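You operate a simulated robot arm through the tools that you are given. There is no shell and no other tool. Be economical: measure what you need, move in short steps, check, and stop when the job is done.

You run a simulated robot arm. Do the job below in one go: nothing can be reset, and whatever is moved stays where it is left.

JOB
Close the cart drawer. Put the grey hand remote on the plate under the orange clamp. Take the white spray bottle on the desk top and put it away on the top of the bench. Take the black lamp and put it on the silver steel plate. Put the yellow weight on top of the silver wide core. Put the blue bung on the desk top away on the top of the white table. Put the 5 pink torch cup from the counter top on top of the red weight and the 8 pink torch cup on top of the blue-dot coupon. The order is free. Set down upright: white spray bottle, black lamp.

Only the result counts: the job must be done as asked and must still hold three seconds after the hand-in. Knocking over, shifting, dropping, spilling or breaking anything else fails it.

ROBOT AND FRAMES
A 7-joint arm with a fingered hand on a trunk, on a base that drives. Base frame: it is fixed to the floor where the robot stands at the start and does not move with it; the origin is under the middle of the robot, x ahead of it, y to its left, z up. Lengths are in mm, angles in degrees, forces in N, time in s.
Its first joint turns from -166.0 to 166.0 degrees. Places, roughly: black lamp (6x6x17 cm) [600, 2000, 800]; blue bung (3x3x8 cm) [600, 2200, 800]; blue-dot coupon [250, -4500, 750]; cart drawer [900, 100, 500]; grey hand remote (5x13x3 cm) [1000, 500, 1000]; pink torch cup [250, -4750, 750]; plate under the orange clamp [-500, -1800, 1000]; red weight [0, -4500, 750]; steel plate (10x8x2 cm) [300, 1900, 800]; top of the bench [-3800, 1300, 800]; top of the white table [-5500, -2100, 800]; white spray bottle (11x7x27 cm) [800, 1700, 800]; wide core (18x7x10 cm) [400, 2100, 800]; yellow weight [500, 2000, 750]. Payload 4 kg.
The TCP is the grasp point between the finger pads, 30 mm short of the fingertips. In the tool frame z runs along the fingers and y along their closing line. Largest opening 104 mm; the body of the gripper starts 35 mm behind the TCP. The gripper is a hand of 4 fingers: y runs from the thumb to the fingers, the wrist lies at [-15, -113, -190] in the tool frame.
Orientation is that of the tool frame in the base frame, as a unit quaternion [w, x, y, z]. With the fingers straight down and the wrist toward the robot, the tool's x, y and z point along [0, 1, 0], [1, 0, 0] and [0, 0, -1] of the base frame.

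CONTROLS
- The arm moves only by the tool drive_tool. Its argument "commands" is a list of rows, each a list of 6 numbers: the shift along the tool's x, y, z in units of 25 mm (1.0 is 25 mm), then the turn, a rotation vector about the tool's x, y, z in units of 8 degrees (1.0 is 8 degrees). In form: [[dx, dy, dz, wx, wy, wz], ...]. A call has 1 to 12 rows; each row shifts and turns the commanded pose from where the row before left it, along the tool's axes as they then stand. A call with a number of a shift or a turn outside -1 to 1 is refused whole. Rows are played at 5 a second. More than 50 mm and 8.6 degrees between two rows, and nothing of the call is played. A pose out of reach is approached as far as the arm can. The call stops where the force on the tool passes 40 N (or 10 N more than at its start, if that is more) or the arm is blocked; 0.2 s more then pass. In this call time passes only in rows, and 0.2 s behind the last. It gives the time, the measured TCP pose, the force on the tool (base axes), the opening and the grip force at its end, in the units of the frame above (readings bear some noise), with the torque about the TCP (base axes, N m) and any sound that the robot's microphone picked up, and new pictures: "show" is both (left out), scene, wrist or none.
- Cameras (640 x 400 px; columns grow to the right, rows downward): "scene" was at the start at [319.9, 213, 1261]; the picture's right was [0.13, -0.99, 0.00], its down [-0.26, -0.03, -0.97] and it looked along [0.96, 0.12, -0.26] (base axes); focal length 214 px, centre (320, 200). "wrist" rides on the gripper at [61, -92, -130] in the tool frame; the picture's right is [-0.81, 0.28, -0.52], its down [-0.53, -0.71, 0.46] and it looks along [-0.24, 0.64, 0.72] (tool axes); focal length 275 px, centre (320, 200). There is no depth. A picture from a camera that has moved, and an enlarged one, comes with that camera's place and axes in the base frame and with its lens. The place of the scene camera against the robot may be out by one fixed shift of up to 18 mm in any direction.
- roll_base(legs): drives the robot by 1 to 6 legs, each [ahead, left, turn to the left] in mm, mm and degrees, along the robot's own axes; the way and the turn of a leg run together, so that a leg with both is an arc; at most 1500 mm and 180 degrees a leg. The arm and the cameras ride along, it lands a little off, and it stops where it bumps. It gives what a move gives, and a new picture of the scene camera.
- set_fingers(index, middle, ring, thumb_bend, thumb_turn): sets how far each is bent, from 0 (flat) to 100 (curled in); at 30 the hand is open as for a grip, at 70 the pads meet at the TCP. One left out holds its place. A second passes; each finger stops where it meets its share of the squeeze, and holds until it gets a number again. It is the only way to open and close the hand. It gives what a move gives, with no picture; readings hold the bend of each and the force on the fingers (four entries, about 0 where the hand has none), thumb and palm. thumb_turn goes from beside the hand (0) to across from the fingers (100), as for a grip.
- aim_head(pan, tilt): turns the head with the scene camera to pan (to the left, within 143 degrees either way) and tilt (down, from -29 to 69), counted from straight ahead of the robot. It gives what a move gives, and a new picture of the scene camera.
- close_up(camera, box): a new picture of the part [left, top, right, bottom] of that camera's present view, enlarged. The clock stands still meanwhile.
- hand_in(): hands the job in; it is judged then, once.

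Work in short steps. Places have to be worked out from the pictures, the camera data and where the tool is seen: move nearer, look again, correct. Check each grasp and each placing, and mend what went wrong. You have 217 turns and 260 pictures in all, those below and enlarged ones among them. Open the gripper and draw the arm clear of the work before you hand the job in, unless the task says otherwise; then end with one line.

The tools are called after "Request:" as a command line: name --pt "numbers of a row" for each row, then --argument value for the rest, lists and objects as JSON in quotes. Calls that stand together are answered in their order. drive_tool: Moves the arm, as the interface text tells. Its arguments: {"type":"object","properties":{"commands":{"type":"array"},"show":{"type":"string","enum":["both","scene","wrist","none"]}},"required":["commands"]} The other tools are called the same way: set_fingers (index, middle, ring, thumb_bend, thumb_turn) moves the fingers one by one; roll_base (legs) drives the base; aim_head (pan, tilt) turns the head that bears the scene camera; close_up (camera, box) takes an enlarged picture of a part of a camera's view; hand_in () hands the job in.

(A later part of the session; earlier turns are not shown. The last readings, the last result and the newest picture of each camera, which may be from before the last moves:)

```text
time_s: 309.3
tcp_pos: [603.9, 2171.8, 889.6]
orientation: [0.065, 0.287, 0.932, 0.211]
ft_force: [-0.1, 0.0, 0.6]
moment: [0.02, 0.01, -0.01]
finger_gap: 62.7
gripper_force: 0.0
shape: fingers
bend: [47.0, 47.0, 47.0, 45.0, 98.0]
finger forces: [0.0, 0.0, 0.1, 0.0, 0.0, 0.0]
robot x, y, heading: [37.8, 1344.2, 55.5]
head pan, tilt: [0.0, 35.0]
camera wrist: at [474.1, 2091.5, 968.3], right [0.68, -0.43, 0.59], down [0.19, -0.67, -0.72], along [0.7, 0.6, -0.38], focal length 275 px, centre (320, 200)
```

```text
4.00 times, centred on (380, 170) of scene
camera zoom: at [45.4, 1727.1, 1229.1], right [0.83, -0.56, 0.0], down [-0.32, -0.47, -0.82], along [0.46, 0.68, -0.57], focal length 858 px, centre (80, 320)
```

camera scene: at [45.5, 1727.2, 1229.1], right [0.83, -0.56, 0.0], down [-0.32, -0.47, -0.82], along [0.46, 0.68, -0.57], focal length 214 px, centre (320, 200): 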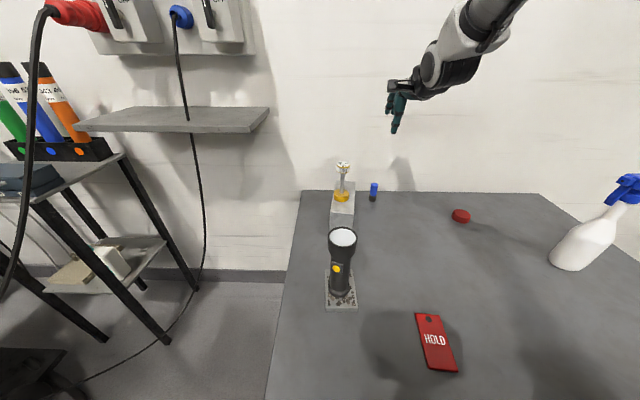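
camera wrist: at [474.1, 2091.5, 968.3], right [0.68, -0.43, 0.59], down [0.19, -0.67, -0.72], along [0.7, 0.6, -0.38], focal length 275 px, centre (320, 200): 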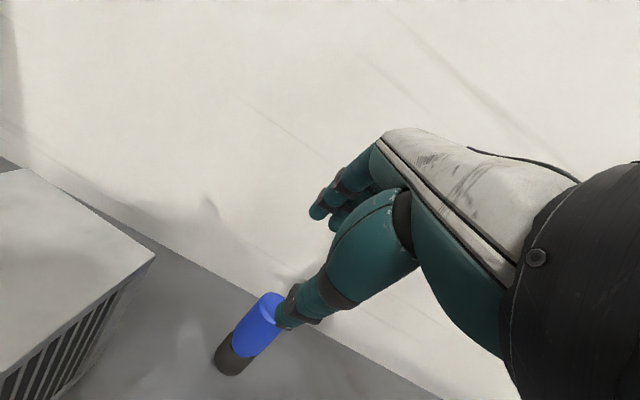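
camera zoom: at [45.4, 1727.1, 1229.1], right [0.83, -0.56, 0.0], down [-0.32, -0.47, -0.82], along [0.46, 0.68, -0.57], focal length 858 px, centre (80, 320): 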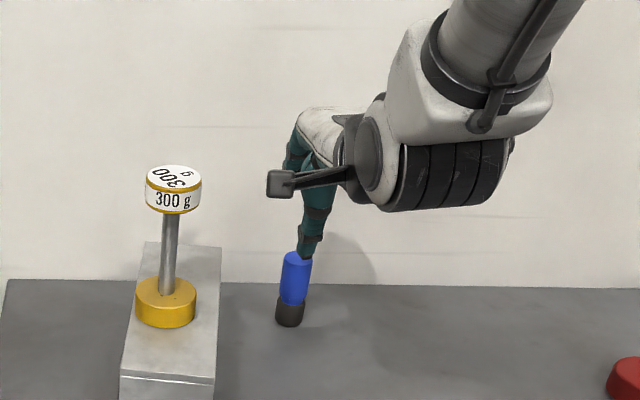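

With the tilt, the bung should sit slightly ahead of the TCP; I open a touch more, move 10 mm back, and lower to z≈808.

Request:
set_fingers --index 43 --middle 43 --ring 43 --thumb_bend 41

Request:
drive_tool --pt "0.08 -0.384 -0.171 0 0 0" --pt "0 -0.4067 0.9135 0 0 0" --show "wrist"

Request:
close_up --camera "scene" --box '[340, 150, 420, 220]'

```text
time_s: 310.3
tcp_pos: [603.8, 2170.8, 889.1]
orientation: [0.064, 0.285, 0.933, 0.211]
ft_force: [-0.8, -0.8, 0.1]
moment: [-0.04, -0.01, -0.02]
finger_gap: 72.5
gripper_force: 0.0
shape: fingers
bend: [43.0, 43.0, 43.0, 41.0, 98.0]
finger forces: [0.1, 0.0, 0.0, 0.0, 0.1, 0.0]
robot x, y, heading: [41.2, 1344.3, 55.9]
head pan, tilt: [0.0, 35.0]
```

```text
time_s: 310.9
tcp_pos: [594.6, 2166.4, 862.0]
orientation: [0.065, 0.286, 0.933, 0.21]
ft_force: [-0.8, 0.3, -0.2]
moment: [0.0, -0.01, 0.02]
finger_gap: 72.1
gripper_force: 0.1
shape: fingers
bend: [43.0, 43.0, 43.0, 41.0, 98.0]
finger forces: [0.0, 0.0, 0.1, 0.0, 0.0, 0.0]
robot x, y, heading: [36.0, 1342.4, 55.6]
head pan, tilt: [0.0, 35.0]
camera wrist: at [465.5, 2085.6, 940.8], right [0.69, -0.43, 0.59], down [0.19, -0.67, -0.72], along [0.7, 0.6, -0.38], focal length 275 px, centre (320, 200)
```

wrist: 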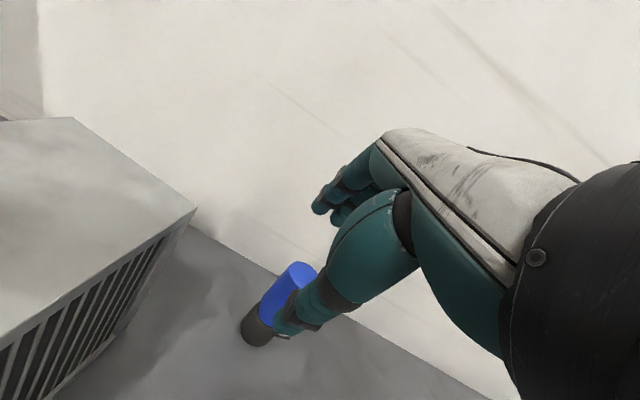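

```text
5.71 times, centred on (380, 185) of scene
camera zoom: at [45.5, 1727.2, 1229.1], right [0.83, -0.56, 0.0], down [-0.32, -0.47, -0.82], along [0.46, 0.68, -0.57], focal length 1226 px, centre (-23, 286)
```

zoom: 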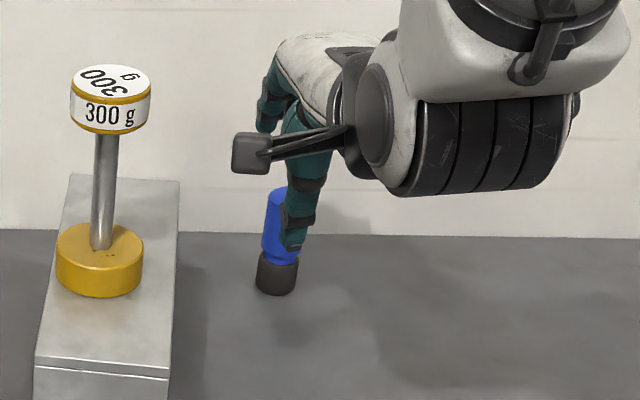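

Bung is between thumb and fingers. I lower to z≈808 and close.

Request:
drive_tool --pt "0 -0.36 0.8 0 0 0" --pt "0 -0.36 0.8 0 0 0" --pt "0 -0.2 0.46 0 0 0" --show "none"

Request:
set_fingers --index 72 --middle 72 --ring 72 --thumb_bend 72

Request:
close_up --camera "scene" --box '[340, 150, 420, 220]'

```text
time_s: 311.7
tcp_pos: [596.1, 2166.9, 810.3]
orientation: [0.066, 0.287, 0.932, 0.213]
ft_force: [-1.9, -2.6, 17.1]
moment: [-0.64, 0.5, 0.02]
finger_gap: 72.8
gripper_force: 8.9
shape: fingers
bend: [43.0, 43.0, 43.0, 41.0, 98.0]
finger forces: [0.0, 0.0, 0.0, 0.1, 18.3, 0.0]
robot x, y, heading: [39.7, 1343.2, 56.1]
head pan, tilt: [0.0, 35.0]
```

```text
time_s: 312.7
tcp_pos: [593.9, 2166.5, 807.8]
orientation: [0.065, 0.286, 0.932, 0.211]
ft_force: [-0.6, -0.3, -0.2]
moment: [0.0, 0.02, -0.02]
finger_gap: 14.0
gripper_force: 9.3
shape: fingers
bend: [71.0, 67.0, 72.0, 63.0, 95.0]
finger forces: [3.8, 5.4, 0.1, 0.0, 9.0, 0.0]
robot x, y, heading: [38.5, 1348.7, 55.8]
head pan, tilt: [0.0, 35.0]
```

```text
5.71 times, centred on (380, 185) of scene
camera zoom: at [45.6, 1727.3, 1229.0], right [0.83, -0.56, 0.0], down [-0.32, -0.47, -0.82], along [0.46, 0.68, -0.57], focal length 1226 px, centre (-23, 286)
```

zoom: 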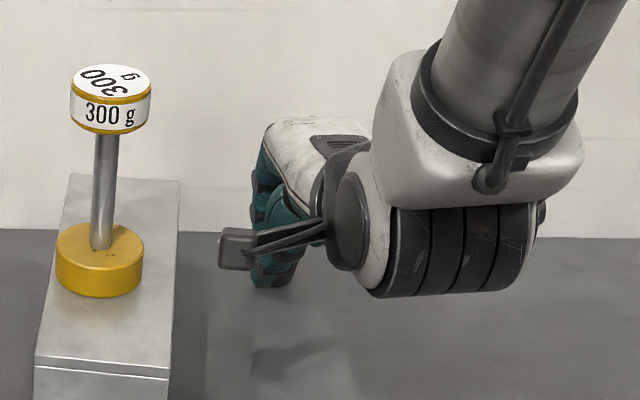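

Gripped like the cups were. I lift straight up and check.

Request:
drive_tool --pt "0 0.33 -0.73 0 0 0" --pt "0 0.4067 -0.9135 0 0 0" --pt "0 0.4067 -0.9135 0 0 0" --pt "0 0.4067 -0.9135 0 0 0" --pt "0 0.4067 -0.9135 0 0 0" --pt "0 0.4067 -0.9135 0 0 0" --pt "0 0.4067 -0.9135 0 0 0" --pt "0 0.4067 -0.9135 0 0 0" --show "both"

Request:
close_up --camera "scene" --box '[330, 80, 450, 180]'

```text
time_s: 314.5
tcp_pos: [589.8, 2162.5, 1007.7]
orientation: [0.066, 0.287, 0.933, 0.209]
ft_force: [0.4, 0.3, -1.8]
moment: [0.01, 0.02, 0.01]
finger_gap: 13.6
gripper_force: 9.2
shape: fingers
bend: [71.0, 67.0, 72.0, 63.0, 95.0]
finger forces: [3.8, 5.5, 0.0, 0.1, 8.9, 0.1]
robot x, y, heading: [36.1, 1339.9, 55.7]
head pan, tilt: [0.0, 35.0]
camera scene: at [45.6, 1727.4, 1229.0], right [0.83, -0.56, 0.0], down [-0.32, -0.47, -0.82], along [0.46, 0.68, -0.57], focal length 214 px, centre (320, 200)
camera wrist: at [461.4, 2082.6, 1084.8], right [0.69, -0.43, 0.59], down [0.19, -0.67, -0.72], along [0.7, 0.6, -0.38], focal length 275 px, centre (320, 200)
```

scene: 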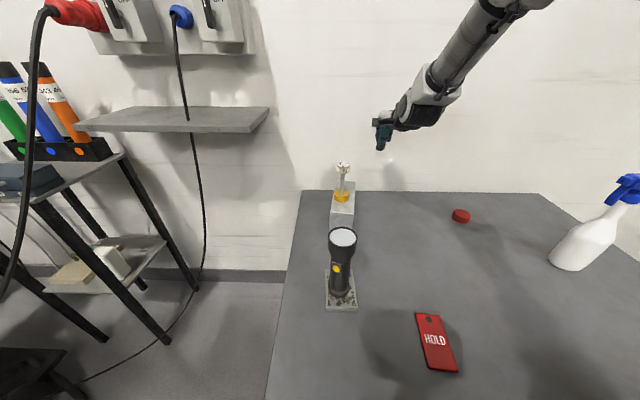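
wrist: 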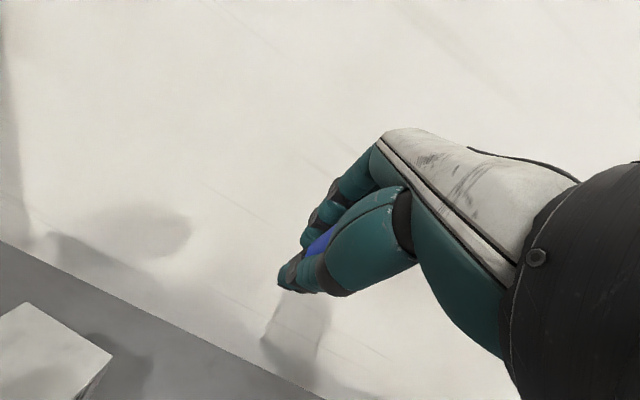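

```text
4.00 times, centred on (390, 130) of scene
camera zoom: at [45.6, 1727.4, 1229.0], right [0.83, -0.56, 0.0], down [-0.32, -0.47, -0.82], along [0.46, 0.68, -0.57], focal length 858 px, centre (40, 480)
```

zoom: 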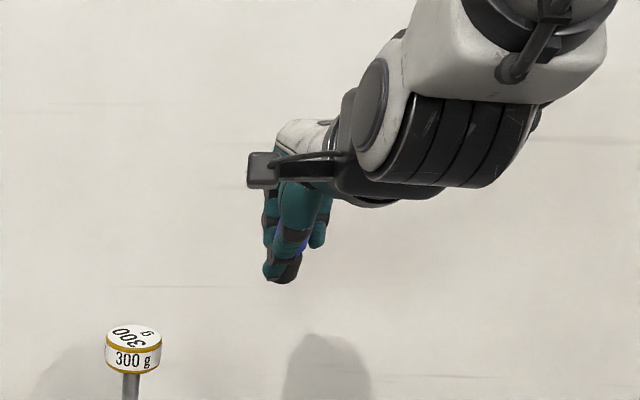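

Bung is held. I raise and draw in the arm, back off from the desk, and turn left to face down the aisle toward the white table.

Request:
drive_tool --pt "0 -0.9135 -0.4067 0 0 0" --pt "0 -0.5 -0.87 0 0 0" --pt "0 -0.5 -0.87 0 0 0" --pt "0 -0.5 -0.87 0 0 0" --pt "0 -0.5 -0.87 0 0 0" --pt "0 -0.5 -0.87 0 0 0" --pt "0 -0.5 -0.87 0 0 0" --pt "0 -0.5 -0.87 0 0 0" --pt "0 -0.5 -0.87 0 0 0" --pt "0 -0.9135 -0.4067 0 0 0" --show "none"

Request:
roll_base --legs '[[-600, 0, 0]]'

Request:
roll_base --legs '[[0, 0, 177]]'

Request:
aim_head --pan 0 --tilt 12

```text
time_s: 316.7
tcp_pos: [472.6, 1985.0, 1117.4]
orientation: [0.064, 0.286, 0.933, 0.209]
ft_force: [0.4, 0.9, -1.2]
moment: [0.0, -0.01, 0.01]
finger_gap: 13.7
gripper_force: 9.7
shape: fingers
bend: [71.0, 67.0, 72.0, 63.0, 95.0]
finger forces: [3.7, 5.5, 0.0, 0.0, 9.0, 0.0]
robot x, y, heading: [43.3, 1348.6, 55.7]
head pan, tilt: [0.0, 35.0]
```

```text
time_s: 320.1
tcp_pos: [146.9, 1481.8, 1119.7]
orientation: [0.068, 0.302, 0.928, 0.21]
ft_force: [0.7, -0.1, -1.0]
moment: [0.01, -0.03, 0.01]
finger_gap: 13.2
gripper_force: 9.0
shape: fingers
bend: [71.0, 67.0, 72.0, 63.0, 95.0]
finger forces: [3.6, 5.4, 0.0, 0.0, 8.7, 0.0]
robot x, y, heading: [-308.5, 853.2, 53.8]
head pan, tilt: [0.0, 35.0]
camera scene: at [-288.2, 1236.9, 1229.0], right [0.81, -0.59, 0.0], down [-0.34, -0.46, -0.82], along [0.48, 0.66, -0.57], focal length 214 px, centre (320, 200)
```

scene: 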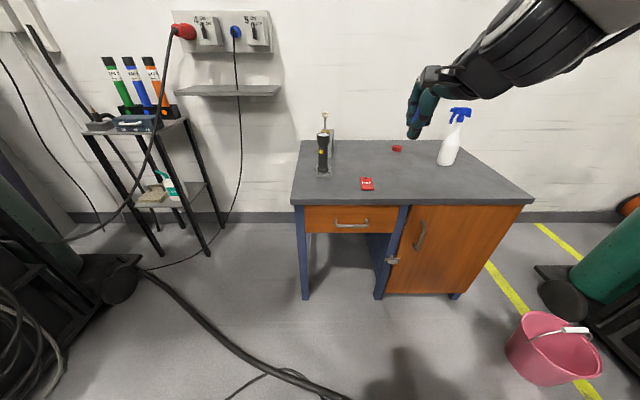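

```text
time_s: 327.8
tcp_pos: [-790.3, 244.3, 1117.2]
orientation: [0.209, 0.92, -0.322, -0.072]
ft_force: [0.0, -0.1, -0.8]
moment: [0.0, -0.01, 0.01]
finger_gap: 12.0
gripper_force: 8.0
shape: fingers
bend: [71.0, 71.0, 72.0, 64.0, 95.0]
finger forces: [3.2, 4.8, 0.0, 0.0, 7.7, 0.0]
robot x, y, heading: [-306.9, 853.8, -128.8]
head pan, tilt: [0.0, 35.0]
camera scene: at [-370.1, 472.8, 1229.0], right [-0.78, 0.63, 0.0], down [0.36, 0.45, -0.82], along [-0.51, -0.64, -0.57], focal length 214 px, centre (320, 200)
```

scene: 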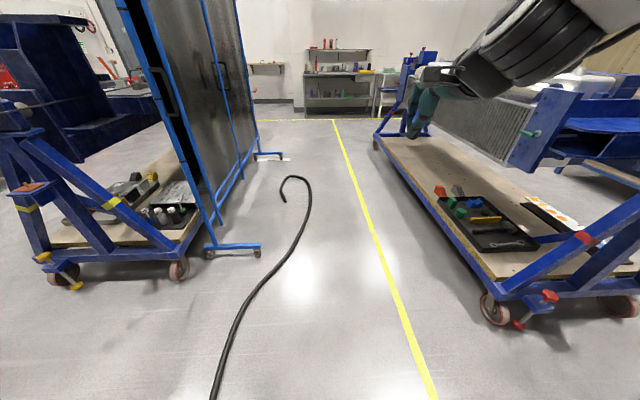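

```text
time_s: 328.6
tcp_pos: [-790.2, 245.5, 1118.3]
orientation: [0.209, 0.921, -0.322, -0.073]
ft_force: [-0.4, -0.7, 0.0]
moment: [0.03, -0.01, 0.03]
finger_gap: 12.0
gripper_force: 7.8
shape: fingers
bend: [71.0, 71.0, 72.0, 64.0, 95.0]
finger forces: [3.2, 4.9, 0.0, 0.0, 7.7, 0.1]
robot x, y, heading: [-309.8, 853.8, -128.6]
head pan, tilt: [0.0, 12.0]
camera scene: at [-373.4, 468.7, 1265.8], right [-0.78, 0.63, 0.0], down [0.13, 0.16, -0.98], along [-0.61, -0.76, -0.21], focal length 214 px, centre (320, 200)
```

scene: 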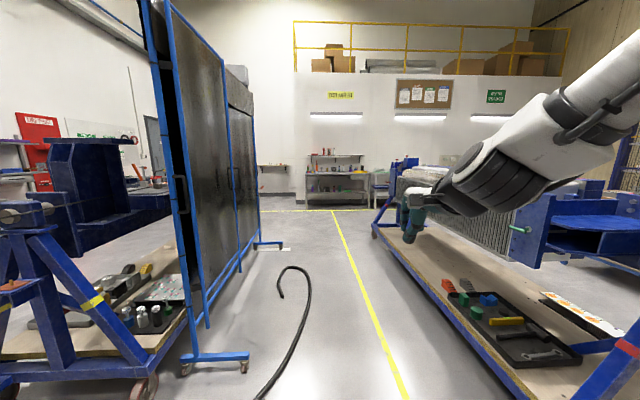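

The aisle is clear between the screen and the trolley. I re-tighten the grip and drive down it.

Request:
set_fingers --index 78 --middle 78 --ring 72 --thumb_bend 76

Request:
roll_base --legs '[[1500, 0, 0], [1400, 0, 0]]'

```text
time_s: 329.6
tcp_pos: [-790.8, 245.4, 1117.8]
orientation: [0.208, 0.921, -0.322, -0.072]
ft_force: [-0.2, 1.2, -1.1]
moment: [0.0, 0.0, -0.03]
finger_gap: 10.8
gripper_force: 18.1
shape: fingers
bend: [76.0, 74.0, 72.0, 65.0, 94.0]
finger forces: [8.6, 10.3, 0.1, 0.0, 16.8, 0.0]
robot x, y, heading: [-303.5, 853.6, -128.7]
head pan, tilt: [0.0, 12.0]
```

```text
time_s: 343.3
tcp_pos: [-2663.7, -1879.6, 1117.1]
orientation: [0.206, 0.913, -0.343, -0.077]
ft_force: [0.6, -0.6, -0.3]
moment: [-0.01, 0.01, -0.01]
finger_gap: 11.1
gripper_force: 18.4
shape: fingers
bend: [76.0, 74.0, 72.0, 65.0, 93.0]
finger forces: [8.6, 10.3, 0.0, 0.0, 16.6, 0.0]
robot x, y, heading: [-2152.4, -1291.5, -131.4]
head pan, tilt: [0.0, 12.0]
camera scene: at [-2237.4, -1675.6, 1265.9], right [-0.75, 0.66, 0.0], down [0.14, 0.16, -0.98], along [-0.65, -0.73, -0.21], focal length 214 px, centre (320, 200)
```

scene: 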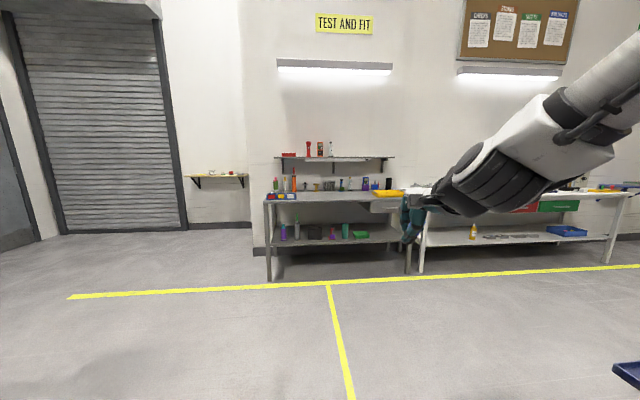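

The white table is on the right along the far wall. I straighten, advance to the cross aisle and look along it.

Request:
roll_base --legs '[[0, 0, 4.5], [1400, 0, 0], [250, 0, 0]]'

Request:
aim_head --pan -55 --tilt 15

```text
time_s: 352.2
tcp_pos: [-3594.0, -3246.6, 1117.3]
orientation: [0.21, 0.927, -0.304, -0.069]
ft_force: [-0.2, 0.0, -0.9]
moment: [-0.04, 0.02, -0.03]
finger_gap: 10.7
gripper_force: 17.8
shape: fingers
bend: [76.0, 74.0, 72.0, 65.0, 93.0]
finger forces: [8.6, 10.2, 0.0, 0.0, 16.7, 0.1]
robot x, y, heading: [-3131.3, -2619.8, -126.6]
head pan, tilt: [0.0, 12.0]
camera scene: at [-3185.2, -3006.4, 1265.9], right [-0.8, 0.6, 0.0], down [0.12, 0.17, -0.98], along [-0.58, -0.79, -0.21], focal length 214 px, centre (320, 200)
```

scene: 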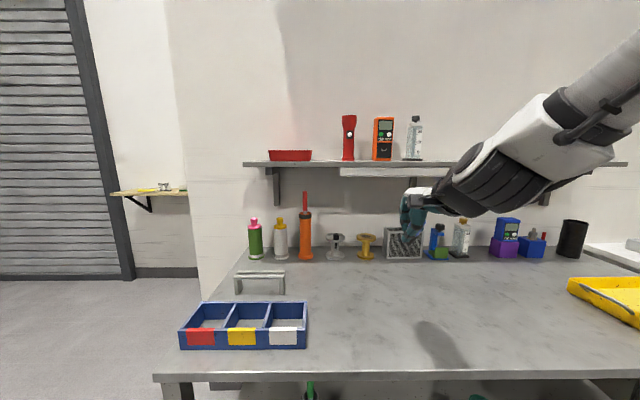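

```text
time_s: 353.5
tcp_pos: [-3593.3, -3246.7, 1119.3]
orientation: [0.21, 0.927, -0.304, -0.069]
ft_force: [-0.7, 0.0, -0.8]
moment: [0.0, -0.01, 0.01]
finger_gap: 10.8
gripper_force: 18.1
shape: fingers
bend: [76.0, 74.0, 72.0, 65.0, 93.0]
finger forces: [8.5, 10.2, 0.1, 0.1, 16.7, 0.0]
robot x, y, heading: [-3136.6, -2620.0, -126.4]
head pan, tilt: [-55.0, 15.0]
camera scene: at [-3223.0, -2929.1, 1261.0], right [0.03, 1.0, 0.0], down [0.26, -0.01, -0.97], along [-0.97, 0.03, -0.26], focal length 214 px, centre (320, 200)
```

scene: 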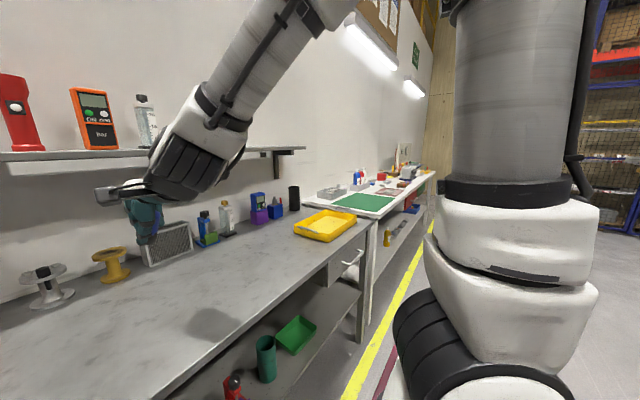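

The white table begins past the grey bench. I raise the hand a bit and strafe right along the benches to it.

Request:
drive_tool --pt "0 0.4067 -0.9135 0 0 0" --pt "0 -0.5 -0.87 0 0 0" --pt "0 -0.5 -0.87 0 0 0" --pt "0 -0.5 -0.87 0 0 0" --show "none"

Request:
roll_base --legs '[[0, -1450, 0]]'

Request:
aim_head --pan -20 --tilt 25

```text
time_s: 354.5
tcp_pos: [-3554.5, -3198.9, 1184.9]
orientation: [0.209, 0.927, -0.304, -0.068]
ft_force: [-0.4, 0.2, -1.3]
moment: [-0.01, 0.02, 0.02]
finger_gap: 10.6
gripper_force: 17.7
shape: fingers
bend: [76.0, 74.0, 72.0, 65.0, 93.0]
finger forces: [8.7, 10.3, 0.0, 0.0, 16.5, 0.0]
robot x, y, heading: [-3131.6, -2622.3, -126.5]
head pan, tilt: [-55.0, 15.0]
```

```text
time_s: 361.4
tcp_pos: [-4675.3, -2380.0, 1186.4]
orientation: [0.21, 0.929, -0.297, -0.067]
ft_force: [0.6, -0.1, -1.5]
moment: [0.0, 0.05, -0.03]
finger_gap: 10.7
gripper_force: 17.6
shape: fingers
bend: [76.0, 74.0, 72.0, 65.0, 93.0]
finger forces: [8.5, 10.2, 0.0, 0.0, 16.4, 0.1]
robot x, y, heading: [-4261.6, -1795.1, -125.8]
head pan, tilt: [-55.0, 15.0]
camera scene: at [-4346.8, -2106.4, 1261.0], right [0.01, 1.0, 0.0], down [0.26, 0.0, -0.97], along [-0.97, 0.01, -0.26], focal length 214 px, centre (320, 200)
```

scene: 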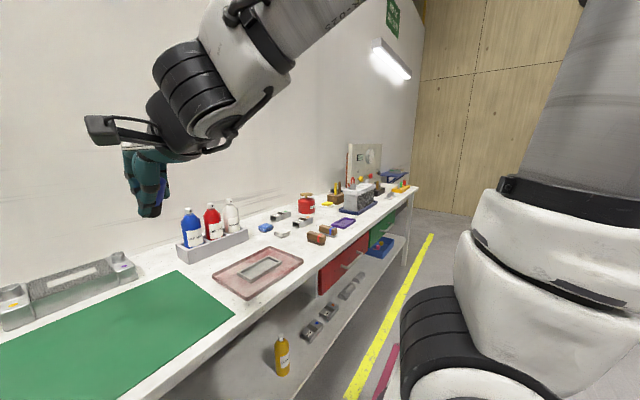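

```text
time_s: 362.4
tcp_pos: [-4674.5, -2381.4, 1184.8]
orientation: [0.211, 0.929, -0.298, -0.067]
ft_force: [0.4, 0.0, -0.5]
moment: [-0.01, 0.0, 0.0]
finger_gap: 10.3
gripper_force: 17.8
shape: fingers
bend: [76.0, 74.0, 72.0, 65.0, 93.0]
finger forces: [8.5, 10.3, 0.1, 0.1, 16.5, 0.0]
robot x, y, heading: [-4263.1, -1795.3, -125.6]
head pan, tilt: [-20.0, 25.0]
camera scene: at [-4329.6, -2159.4, 1244.8], right [-0.56, 0.83, 0.0], down [0.35, 0.24, -0.91], along [-0.75, -0.51, -0.42], focal length 214 px, centre (320, 200)
```

scene: 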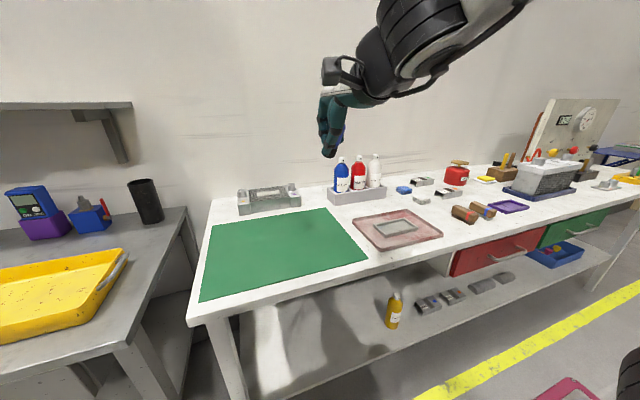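

I need a free white spot. I strafe right a bit more for a better look at the table's middle.

Request:
roll_base --legs '[[0, -500, 0]]'

Request:
aim_head --pan -10 --tilt 35

```text
time_s: 365.4
tcp_pos: [-5069.7, -2101.6, 1185.4]
orientation: [0.21, 0.931, -0.29, -0.066]
ft_force: [-0.1, -0.1, -1.3]
moment: [-0.06, 0.0, -0.01]
finger_gap: 10.4
gripper_force: 18.3
shape: fingers
bend: [76.0, 74.0, 72.0, 65.0, 93.0]
finger forces: [8.5, 10.4, 0.1, 0.0, 16.5, 0.1]
robot x, y, heading: [-4665.1, -1508.2, -124.5]
head pan, tilt: [-20.0, 25.0]
camera scene: at [-4728.4, -1874.3, 1244.8], right [-0.58, 0.82, 0.0], down [0.35, 0.24, -0.91], along [-0.74, -0.52, -0.42], focal length 214 px, centre (320, 200)
```

scene: 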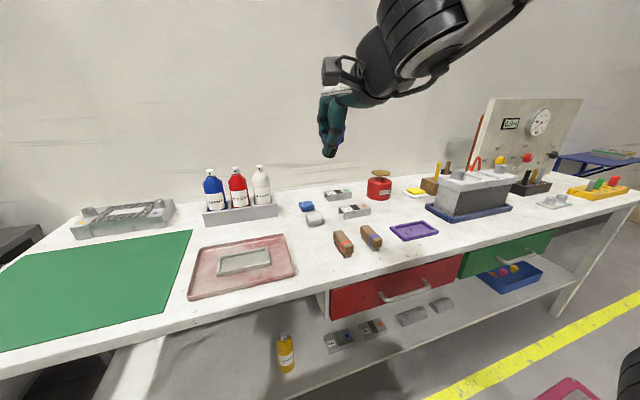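

```text
time_s: 366.1
tcp_pos: [-5069.8, -2101.9, 1186.0]
orientation: [0.211, 0.931, -0.289, -0.065]
ft_force: [-0.2, -0.4, -0.5]
moment: [0.02, 0.0, -0.04]
finger_gap: 10.7
gripper_force: 17.9
shape: fingers
bend: [76.0, 74.0, 72.0, 65.0, 93.0]
finger forces: [8.6, 10.3, 0.0, 0.0, 16.4, 0.0]
robot x, y, heading: [-4668.2, -1511.8, -124.5]
head pan, tilt: [-10.0, 35.0]
camera scene: at [-4715.2, -1883.6, 1229.1], right [-0.71, 0.7, 0.0], down [0.4, 0.41, -0.82], along [-0.58, -0.58, -0.57], focal length 214 px, centre (320, 200)
```

scene: 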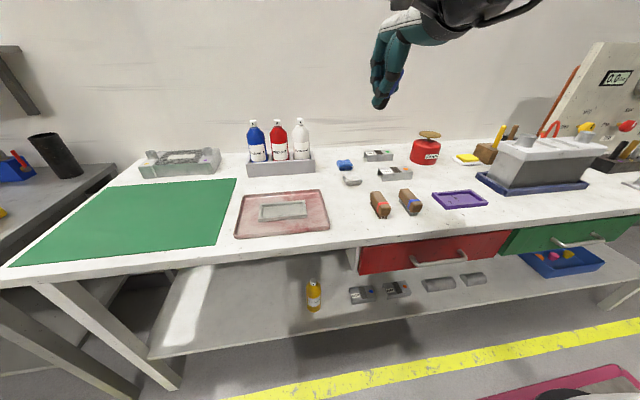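

There's a free white patch between the pink tray and the brown blocks, near (-5156,-2197). I check it with the wrist camera.

Request:
drive_tool --pt "-0.3 0.9135 0.4067 0 0 0" --pt "-0.3 0.9135 0.4067 0 0 0" --pt "0 -0.4067 0.9135 0 0 0" --pt "0 -0.4067 0.9135 0 0 0" --pt "0 -0.4067 0.9135 0 0 0" --pt "0 -0.4067 0.9135 0 0 0" --show "both"

```text
time_s: 367.5
tcp_pos: [-5111.0, -2137.2, 1087.1]
orientation: [0.211, 0.931, -0.289, -0.065]
ft_force: [0.2, 1.0, -1.3]
moment: [-0.01, 0.01, -0.04]
finger_gap: 10.3
gripper_force: 17.3
shape: fingers
bend: [76.0, 74.0, 72.0, 65.0, 93.0]
finger forces: [8.1, 10.5, 0.1, 0.1, 16.3, 0.0]
robot x, y, heading: [-4669.9, -1509.0, -124.4]
head pan, tilt: [-10.0, 35.0]
camera scene: at [-4715.1, -1883.5, 1229.1], right [-0.71, 0.7, 0.0], down [0.4, 0.41, -0.82], along [-0.58, -0.58, -0.57], focal length 214 px, centre (320, 200)
camera wrist: at [-4981.9, -2055.9, 1164.7], right [-0.68, 0.44, 0.59], down [-0.18, 0.67, -0.72], along [-0.71, -0.6, -0.38], focal length 275 px, centre (320, 200)
```

scene: 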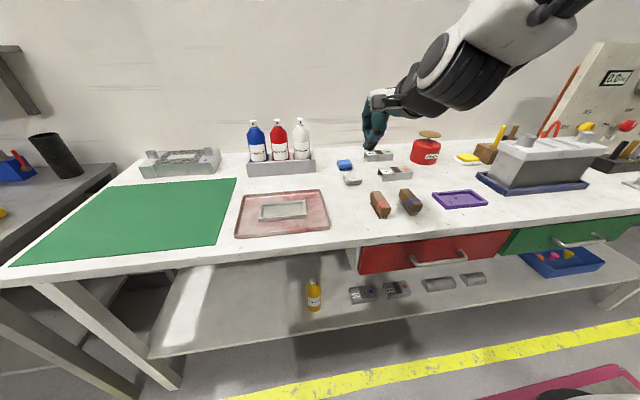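
wrist: 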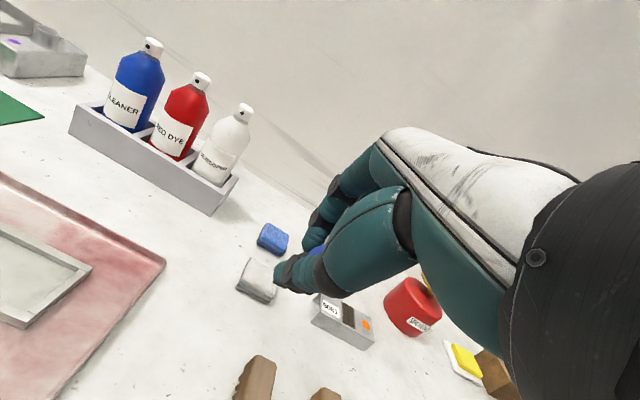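

Request:
drive_tool --pt "0 -0.4067 0.9135 0 0 0" --pt "0 -0.4067 0.9135 0 0 0" --pt "0 -0.4067 0.9135 0 0 0" --show "both"

```text
time_s: 368.3
tcp_pos: [-5111.3, -2136.2, 1010.9]
orientation: [0.21, 0.931, -0.289, -0.066]
ft_force: [0.2, -0.1, -0.7]
moment: [0.0, 0.0, 0.0]
finger_gap: 10.3
gripper_force: 17.3
shape: fingers
bend: [76.0, 75.0, 72.0, 65.0, 93.0]
finger forces: [7.8, 10.6, 0.1, 0.0, 16.3, 0.0]
robot x, y, heading: [-4670.2, -1512.1, -124.8]
head pan, tilt: [-10.0, 35.0]
camera scene: at [-4715.1, -1883.5, 1229.1], right [-0.71, 0.7, 0.0], down [0.4, 0.41, -0.82], along [-0.58, -0.58, -0.57], focal length 214 px, centre (320, 200)
camera wrist: at [-4983.2, -2056.9, 1089.8], right [-0.68, 0.44, 0.59], down [-0.19, 0.67, -0.72], along [-0.71, -0.6, -0.38], focal length 275 px, centre (320, 200)
```

scene: 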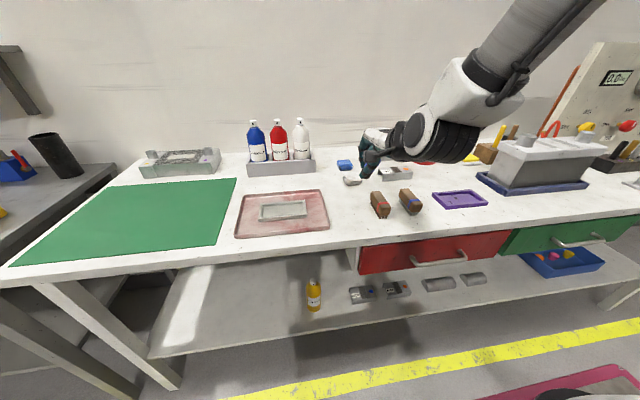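
wrist: 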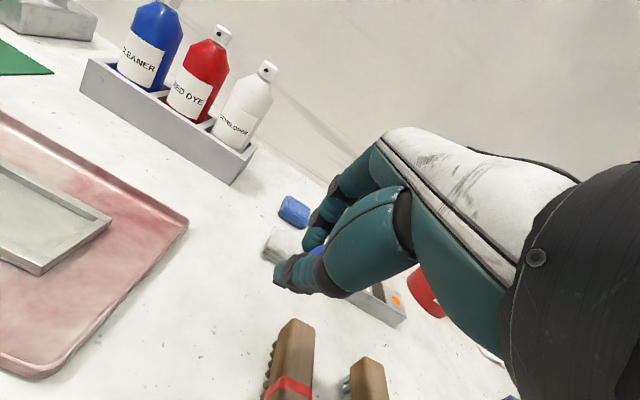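

Wrist parallax gives the table at z≈840, with a free gap between tray (l≈86) and brown block (l≈-35). I move 37 mm left and 45 mm ahead and lower toward it.

Request:
drive_tool --pt "0.75 0.82 0.366 0 0 0" --pt "0.75 0.82 0.366 0 0 0" --pt "0 -0.4067 0.9135 0 0 0" --pt "0 -0.4067 0.9135 0 0 0" --pt "0 -0.4067 0.9135 0 0 0" --show "both"

Request:
close_up --camera "scene" --box '[290, 130, 430, 240]'

```text
time_s: 369.5
tcp_pos: [-5109.2, -2196.3, 939.3]
orientation: [0.21, 0.932, -0.289, -0.065]
ft_force: [-0.7, -0.7, -0.9]
moment: [0.0, 0.0, 0.01]
finger_gap: 10.0
gripper_force: 17.4
shape: fingers
bend: [76.0, 75.0, 72.0, 65.0, 93.0]
finger forces: [7.8, 10.6, 0.0, 0.0, 16.1, 0.1]
robot x, y, heading: [-4668.9, -1512.6, -125.0]
head pan, tilt: [-10.0, 35.0]
camera scene: at [-4715.1, -1883.5, 1229.1], right [-0.71, 0.7, 0.0], down [0.4, 0.41, -0.82], along [-0.58, -0.58, -0.57], focal length 214 px, centre (320, 200)
camera wrist: at [-4979.8, -2116.5, 1018.4], right [-0.68, 0.44, 0.59], down [-0.18, 0.67, -0.72], along [-0.71, -0.6, -0.38], focal length 275 px, centre (320, 200)
```

scene: 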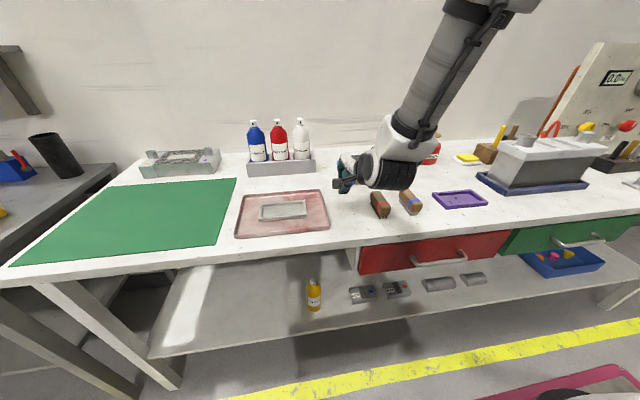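
wrist: 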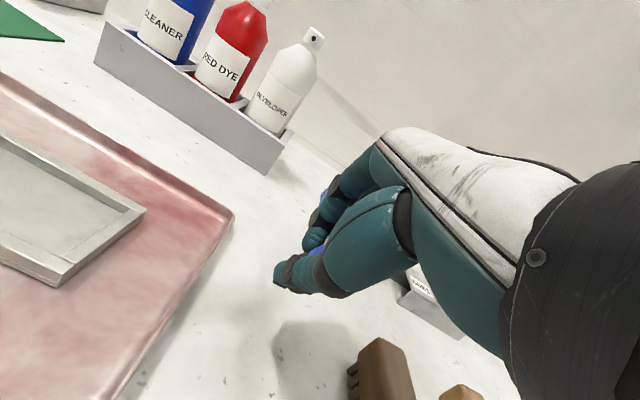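

```text
3.64 times, centred on (360, 185) of scene
camera zoom: at [-4715.1, -1883.5, 1229.1], right [-0.71, 0.7, 0.0], down [0.4, 0.41, -0.82], along [-0.58, -0.58, -0.57], focal length 780 px, centre (174, 254)
```

zoom: 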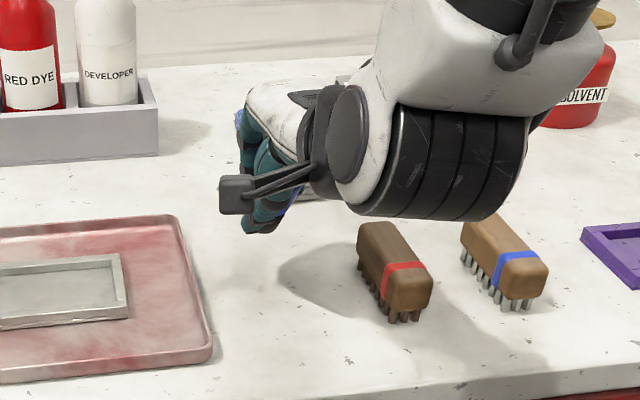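

The spot below is clear on all sides. I lower to contact in small steps.

Request:
drive_tool --pt "0 -0.36 0.8 0 0 0" --pt "0 -0.2 0.46 0 0 0" --show "none"

Request:
drive_tool --pt "0 -0.08 0.18 0 0 0" --pt "0 -0.08 0.18 0 0 0" --show "wrist"

```text
time_s: 370.1
tcp_pos: [-5108.9, -2197.5, 905.2]
orientation: [0.209, 0.932, -0.29, -0.066]
ft_force: [-0.1, -0.6, -0.9]
moment: [-0.02, -0.02, 0.0]
finger_gap: 10.2
gripper_force: 17.3
shape: fingers
bend: [76.0, 75.0, 72.0, 65.0, 93.0]
finger forces: [7.6, 10.9, 0.1, 0.0, 16.1, 0.0]
robot x, y, heading: [-4669.2, -1510.2, -124.6]
head pan, tilt: [-10.0, 35.0]
```

```text
time_s: 370.7
tcp_pos: [-5110.0, -2199.0, 895.3]
orientation: [0.212, 0.931, -0.289, -0.066]
ft_force: [0.3, -0.2, 11.1]
moment: [0.02, -0.03, 0.02]
finger_gap: 9.9
gripper_force: 20.4
shape: fingers
bend: [76.0, 75.0, 72.0, 65.0, 93.0]
finger forces: [11.8, 12.4, 0.0, 0.1, 16.2, 0.1]
robot x, y, heading: [-4669.0, -1507.7, -124.6]
head pan, tilt: [-10.0, 35.0]
camera wrist: at [-4980.5, -2118.3, 974.2], right [-0.68, 0.44, 0.58], down [-0.19, 0.67, -0.72], along [-0.71, -0.6, -0.37], focal length 275 px, centre (320, 200)
```

wrist: 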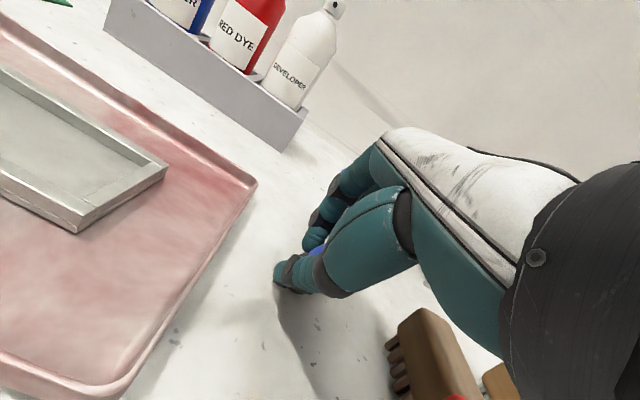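

Contact at z≈896. I open in two stages and rise.

Request:
set_fingers --index 62 --middle 60 --ring 62 --thumb_bend 56

Request:
set_fingers --index 42 --middle 42 --ring 42 --thumb_bend 40

Request:
drive_tool --pt "0 0.25 -0.55 0 0 0" --pt "0 0.4067 -0.9135 0 0 0" --pt "0 0.4067 -0.9135 0 0 0" --pt "0 0.4067 -0.9135 0 0 0" --pt "0 0.4067 -0.9135 0 0 0" --pt "0 0.4067 -0.9135 0 0 0" --show "both"

Request:
close_up --camera "scene" --box '[290, 130, 430, 240]'

```text
time_s: 371.7
tcp_pos: [-5108.9, -2198.8, 895.2]
orientation: [0.211, 0.931, -0.289, -0.066]
ft_force: [0.6, 0.0, -0.2]
moment: [0.0, -0.03, -0.01]
finger_gap: 28.7
gripper_force: 0.1
shape: fingers
bend: [62.0, 60.0, 62.0, 56.0, 97.0]
finger forces: [0.1, 0.0, 0.0, 0.0, 0.2, 0.0]
robot x, y, heading: [-4667.9, -1513.2, -124.8]
head pan, tilt: [-10.0, 35.0]
```

```text
time_s: 372.7
tcp_pos: [-5109.1, -2198.4, 896.3]
orientation: [0.212, 0.931, -0.289, -0.065]
ft_force: [0.1, -0.9, 23.2]
moment: [0.31, -0.43, 0.03]
finger_gap: 60.9
gripper_force: 11.9
shape: fingers
bend: [42.0, 42.0, 42.0, 50.0, 98.0]
finger forces: [0.0, 0.1, 0.1, 0.0, 23.9, 0.1]
robot x, y, heading: [-4668.8, -1512.9, -124.4]
head pan, tilt: [-10.0, 35.0]
```

```text
time_s: 374.1
tcp_pos: [-5106.1, -2195.7, 1032.7]
orientation: [0.21, 0.931, -0.29, -0.066]
ft_force: [0.4, 0.4, 0.3]
moment: [0.0, 0.03, 0.0]
finger_gap: 74.7
gripper_force: 0.1
shape: fingers
bend: [42.0, 42.0, 42.0, 40.0, 98.0]
finger forces: [0.0, 0.0, 0.1, 0.0, 0.1, 0.0]
robot x, y, heading: [-4668.3, -1510.4, -124.5]
head pan, tilt: [-10.0, 35.0]
camera scene: at [-4715.2, -1883.8, 1229.0], right [-0.71, 0.7, 0.0], down [0.4, 0.41, -0.82], along [-0.58, -0.58, -0.57], focal length 214 px, centre (320, 200)
camera wrist: at [-4977.5, -2116.0, 1111.4], right [-0.68, 0.44, 0.59], down [-0.19, 0.67, -0.72], along [-0.71, -0.6, -0.38], focal length 275 px, centre (320, 200)
```

scene: 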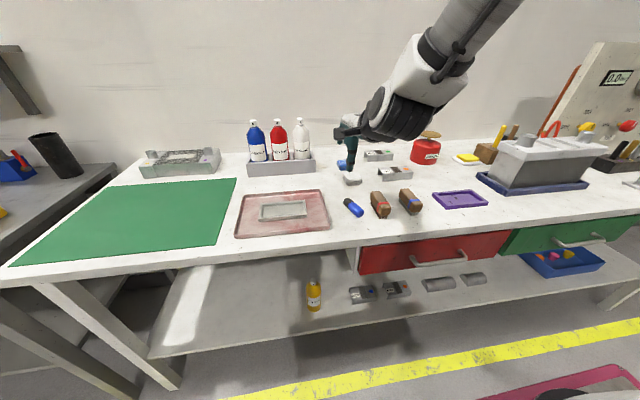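
wrist: 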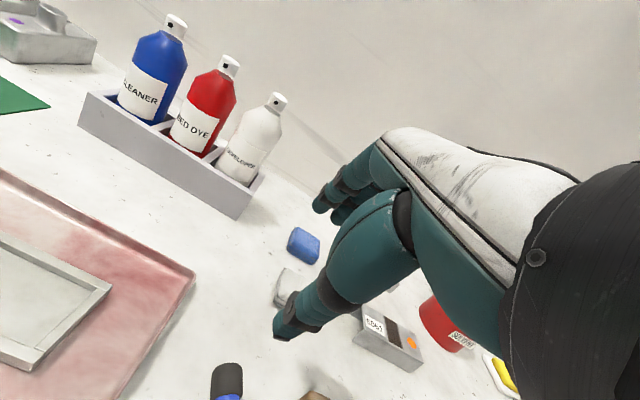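

```text
3.64 times, centred on (360, 185) of scene
camera zoom: at [-4715.2, -1883.8, 1229.0], right [-0.71, 0.7, 0.0], down [0.4, 0.41, -0.82], along [-0.58, -0.58, -0.57], focal length 780 px, centre (174, 254)
```

zoom: 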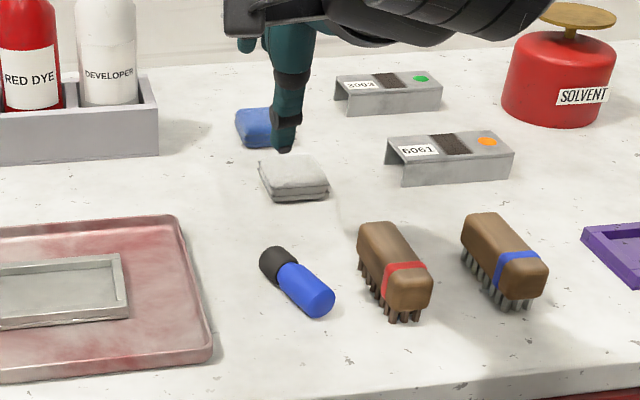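

The bung lies on the white table, touching nothing else; it need not stand. I straighten and raise the arm, then head back for the spray bottle.

Request:
drive_tool --pt "0 -0.5 -0.87 0 0 0" --pt "0 -0.5 -0.87 0 0 0" --pt "0 0 -1 1 0 0" --pt "0 0 -1 1 0 0" --pt "0 0 -1 1 0 0" --pt "0 0 -1 0 0 0" --show "none"

Request:
roll_base --legs '[[0, 1000, 0], [0, 950, 0]]'

```text
time_s: 375.5
tcp_pos: [-5074.7, -2141.6, 1146.1]
orientation: [0.043, 0.951, -0.305, -0.022]
ft_force: [0.4, 0.0, -0.7]
moment: [-0.02, 0.0, -0.02]
finger_gap: 74.8
gripper_force: 0.0
shape: fingers
bend: [42.0, 42.0, 42.0, 40.0, 98.0]
finger forces: [0.0, 0.0, 0.0, 0.1, 0.0, 0.0]
out of reach, approached as far as the arm can: row 4
robot x, y, heading: [-4669.5, -1508.6, -124.7]
head pan, tilt: [-10.0, 35.0]
```

```text
time_s: 385.3
tcp_pos: [-3431.2, -3261.3, 1145.5]
orientation: [0.043, 0.956, -0.289, -0.021]
ft_force: [-0.4, -0.5, -1.1]
moment: [0.02, -0.01, 0.04]
finger_gap: 75.1
gripper_force: 0.1
shape: fingers
bend: [42.0, 42.0, 42.0, 40.0, 98.0]
finger forces: [0.1, 0.0, 0.0, 0.0, 0.1, 0.0]
robot x, y, heading: [-3045.5, -2618.4, -122.6]
head pan, tilt: [-10.0, 35.0]
camera scene: at [-3080.8, -2991.3, 1229.0], right [-0.73, 0.68, 0.0], down [0.39, 0.42, -0.82], along [-0.56, -0.6, -0.57], focal length 214 px, centre (320, 200)
```

scene: 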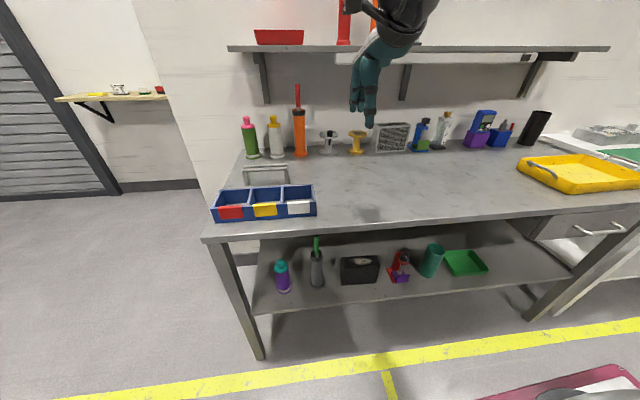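

Request:
roll_base --legs '[[0, 0, -4.4], [-1500, 0, 0], [-1400, 0, 0]]'

Request:
roll_base --legs '[[-1450, 0, 0]]'

```text
time_s: 399.6
tcp_pos: [-1744.8, -945.6, 1145.2]
orientation: [0.042, 0.941, -0.335, -0.024]
ft_force: [0.1, 0.4, -0.7]
moment: [-0.02, -0.01, 0.0]
finger_gap: 75.2
gripper_force: 0.1
shape: fingers
bend: [42.0, 42.0, 42.0, 40.0, 98.0]
finger forces: [0.0, 0.0, 0.0, 0.0, 0.0, 0.0]
robot x, y, heading: [-1298.0, -341.7, -128.4]
head pan, tilt: [-10.0, 35.0]
camera scene: at [-1369.6, -712.2, 1229.0], right [-0.66, 0.75, 0.0], down [0.43, 0.38, -0.82], along [-0.61, -0.54, -0.57], focal length 214 px, centre (320, 200)
```

scene: 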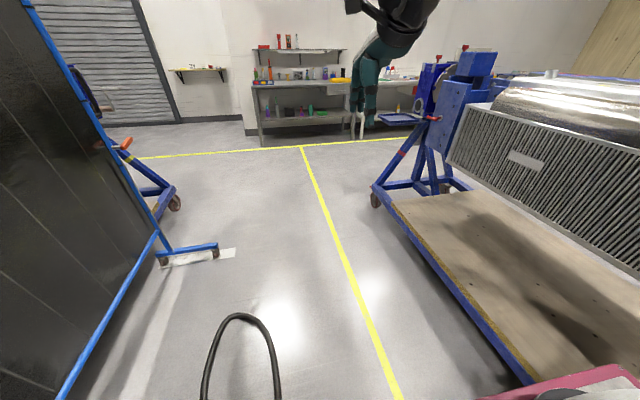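

```text
time_s: 406.7
tcp_pos: [-857.8, 174.4, 1146.0]
orientation: [0.043, 0.944, -0.326, -0.023]
ft_force: [0.3, 0.6, -0.4]
moment: [-0.04, 0.0, 0.03]
finger_gap: 74.9
gripper_force: 0.0
shape: fingers
bend: [42.0, 42.0, 42.0, 40.0, 98.0]
finger forces: [0.1, 0.0, 0.1, 0.0, 0.0, 0.0]
robot x, y, heading: [-419.2, 788.0, -127.5]
head pan, tilt: [-10.0, 35.0]
camera scene: at [-486.5, 416.0, 1229.0], right [-0.68, 0.74, 0.0], down [0.42, 0.39, -0.82], along [-0.6, -0.56, -0.57], focal length 214 px, centre (320, 200)
```

scene: 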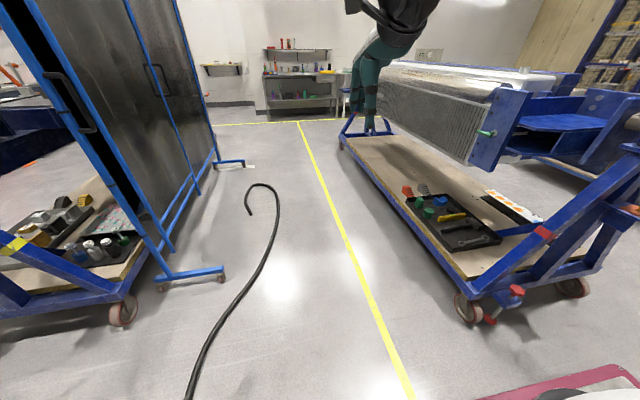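

Back near the desk. I turn around (west side) to face it and approach to the right of before, for the spray bottle.

Request:
roll_base --legs '[[0, 0, -177]]'

Request:
roll_base --legs '[[690, 0, 0], [0, -190, 0]]'

Request:
drive_tool --pt "-0.8 0 -0.3 0.35 0 0" --pt "-0.8 0 -0.3 0.35 0 0" --pt "-0.8 0 0 0 0 0" --pt "-0.8 0 0 0 0 0" --show "both"

```text
time_s: 414.2
tcp_pos: [-77.6, 1451.8, 1145.4]
orientation: [0.02, 0.259, 0.965, 0.044]
ft_force: [-1.2, -0.6, 0.1]
moment: [-0.01, 0.01, -0.02]
finger_gap: 74.9
gripper_force: 0.1
shape: fingers
bend: [42.0, 42.0, 42.0, 40.0, 98.0]
finger forces: [0.0, 0.0, 0.0, 0.0, 0.1, 0.0]
robot x, y, heading: [-420.1, 783.3, 60.4]
head pan, tilt: [-10.0, 35.0]
camera scene: at [-435.6, 1163.2, 1229.0], right [0.77, -0.63, 0.0], down [-0.36, -0.44, -0.82], along [0.52, 0.63, -0.57], focal length 214 px, centre (320, 200)
```

scene: 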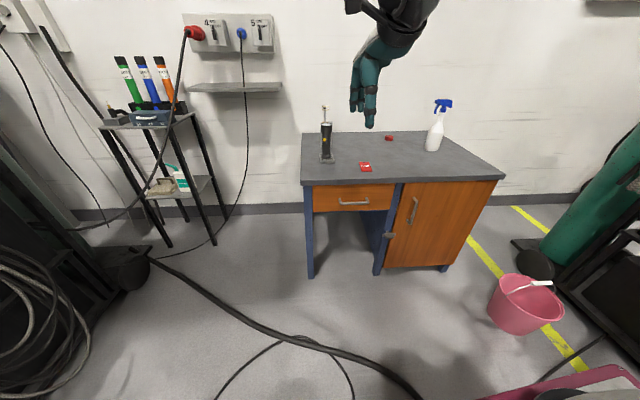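

```text
time_s: 419.1
tcp_pos: [422.1, 1959.6, 1145.6]
orientation: [0.02, 0.259, 0.965, 0.044]
ft_force: [-0.7, 0.4, -0.6]
moment: [-0.01, -0.01, -0.01]
finger_gap: 74.9
gripper_force: 0.0
shape: fingers
bend: [42.0, 42.0, 42.0, 40.0, 98.0]
finger forces: [0.0, 0.0, 0.1, 0.1, 0.0, 0.0]
robot x, y, heading: [75.4, 1295.6, 60.5]
head pan, tilt: [-10.0, 35.0]
camera scene: at [63.1, 1670.7, 1229.0], right [0.77, -0.63, 0.0], down [-0.36, -0.44, -0.82], along [0.52, 0.63, -0.57], focal length 214 px, centre (320, 200)
```

scene: 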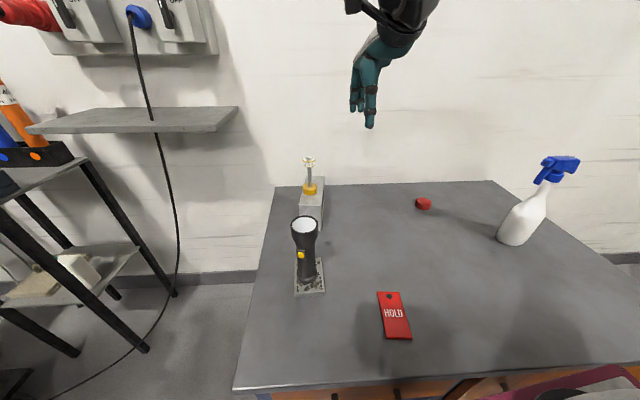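

```text
time_s: 420.1
tcp_pos: [490.5, 1919.4, 1161.2]
orientation: [0.008, 0.259, 0.966, -0.003]
ft_force: [0.0, 0.0, -0.8]
moment: [-0.01, 0.0, 0.0]
finger_gap: 75.1
gripper_force: 0.1
shape: fingers
bend: [42.0, 42.0, 42.0, 40.0, 98.0]
finger forces: [0.1, 0.0, 0.0, 0.0, 0.1, 0.1]
robot x, y, heading: [75.5, 1293.5, 60.5]
head pan, tilt: [-10.0, 35.0]
camera scene: at [62.9, 1670.8, 1229.0], right [0.77, -0.63, 0.0], down [-0.36, -0.44, -0.82], along [0.52, 0.63, -0.57], focal length 214 px, centre (320, 200)
camera wrist: at [388.8, 1871.9, 1290.3], right [0.83, -0.16, 0.53], down [0.11, -0.89, -0.45], along [0.54, 0.43, -0.72], focal length 275 px, centre (320, 200)
```

scene: 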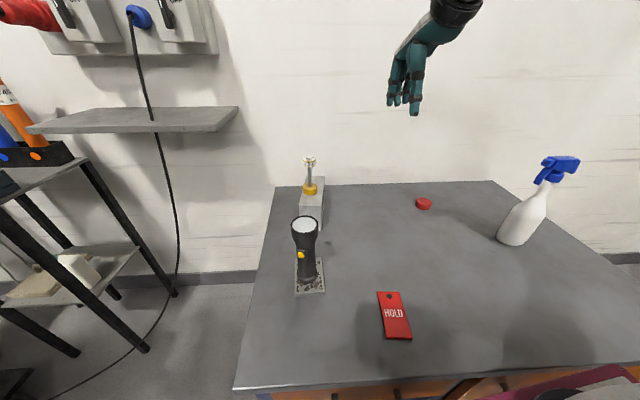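
wrist: 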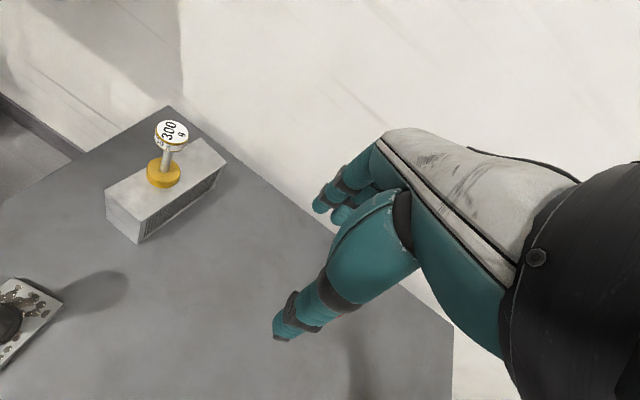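

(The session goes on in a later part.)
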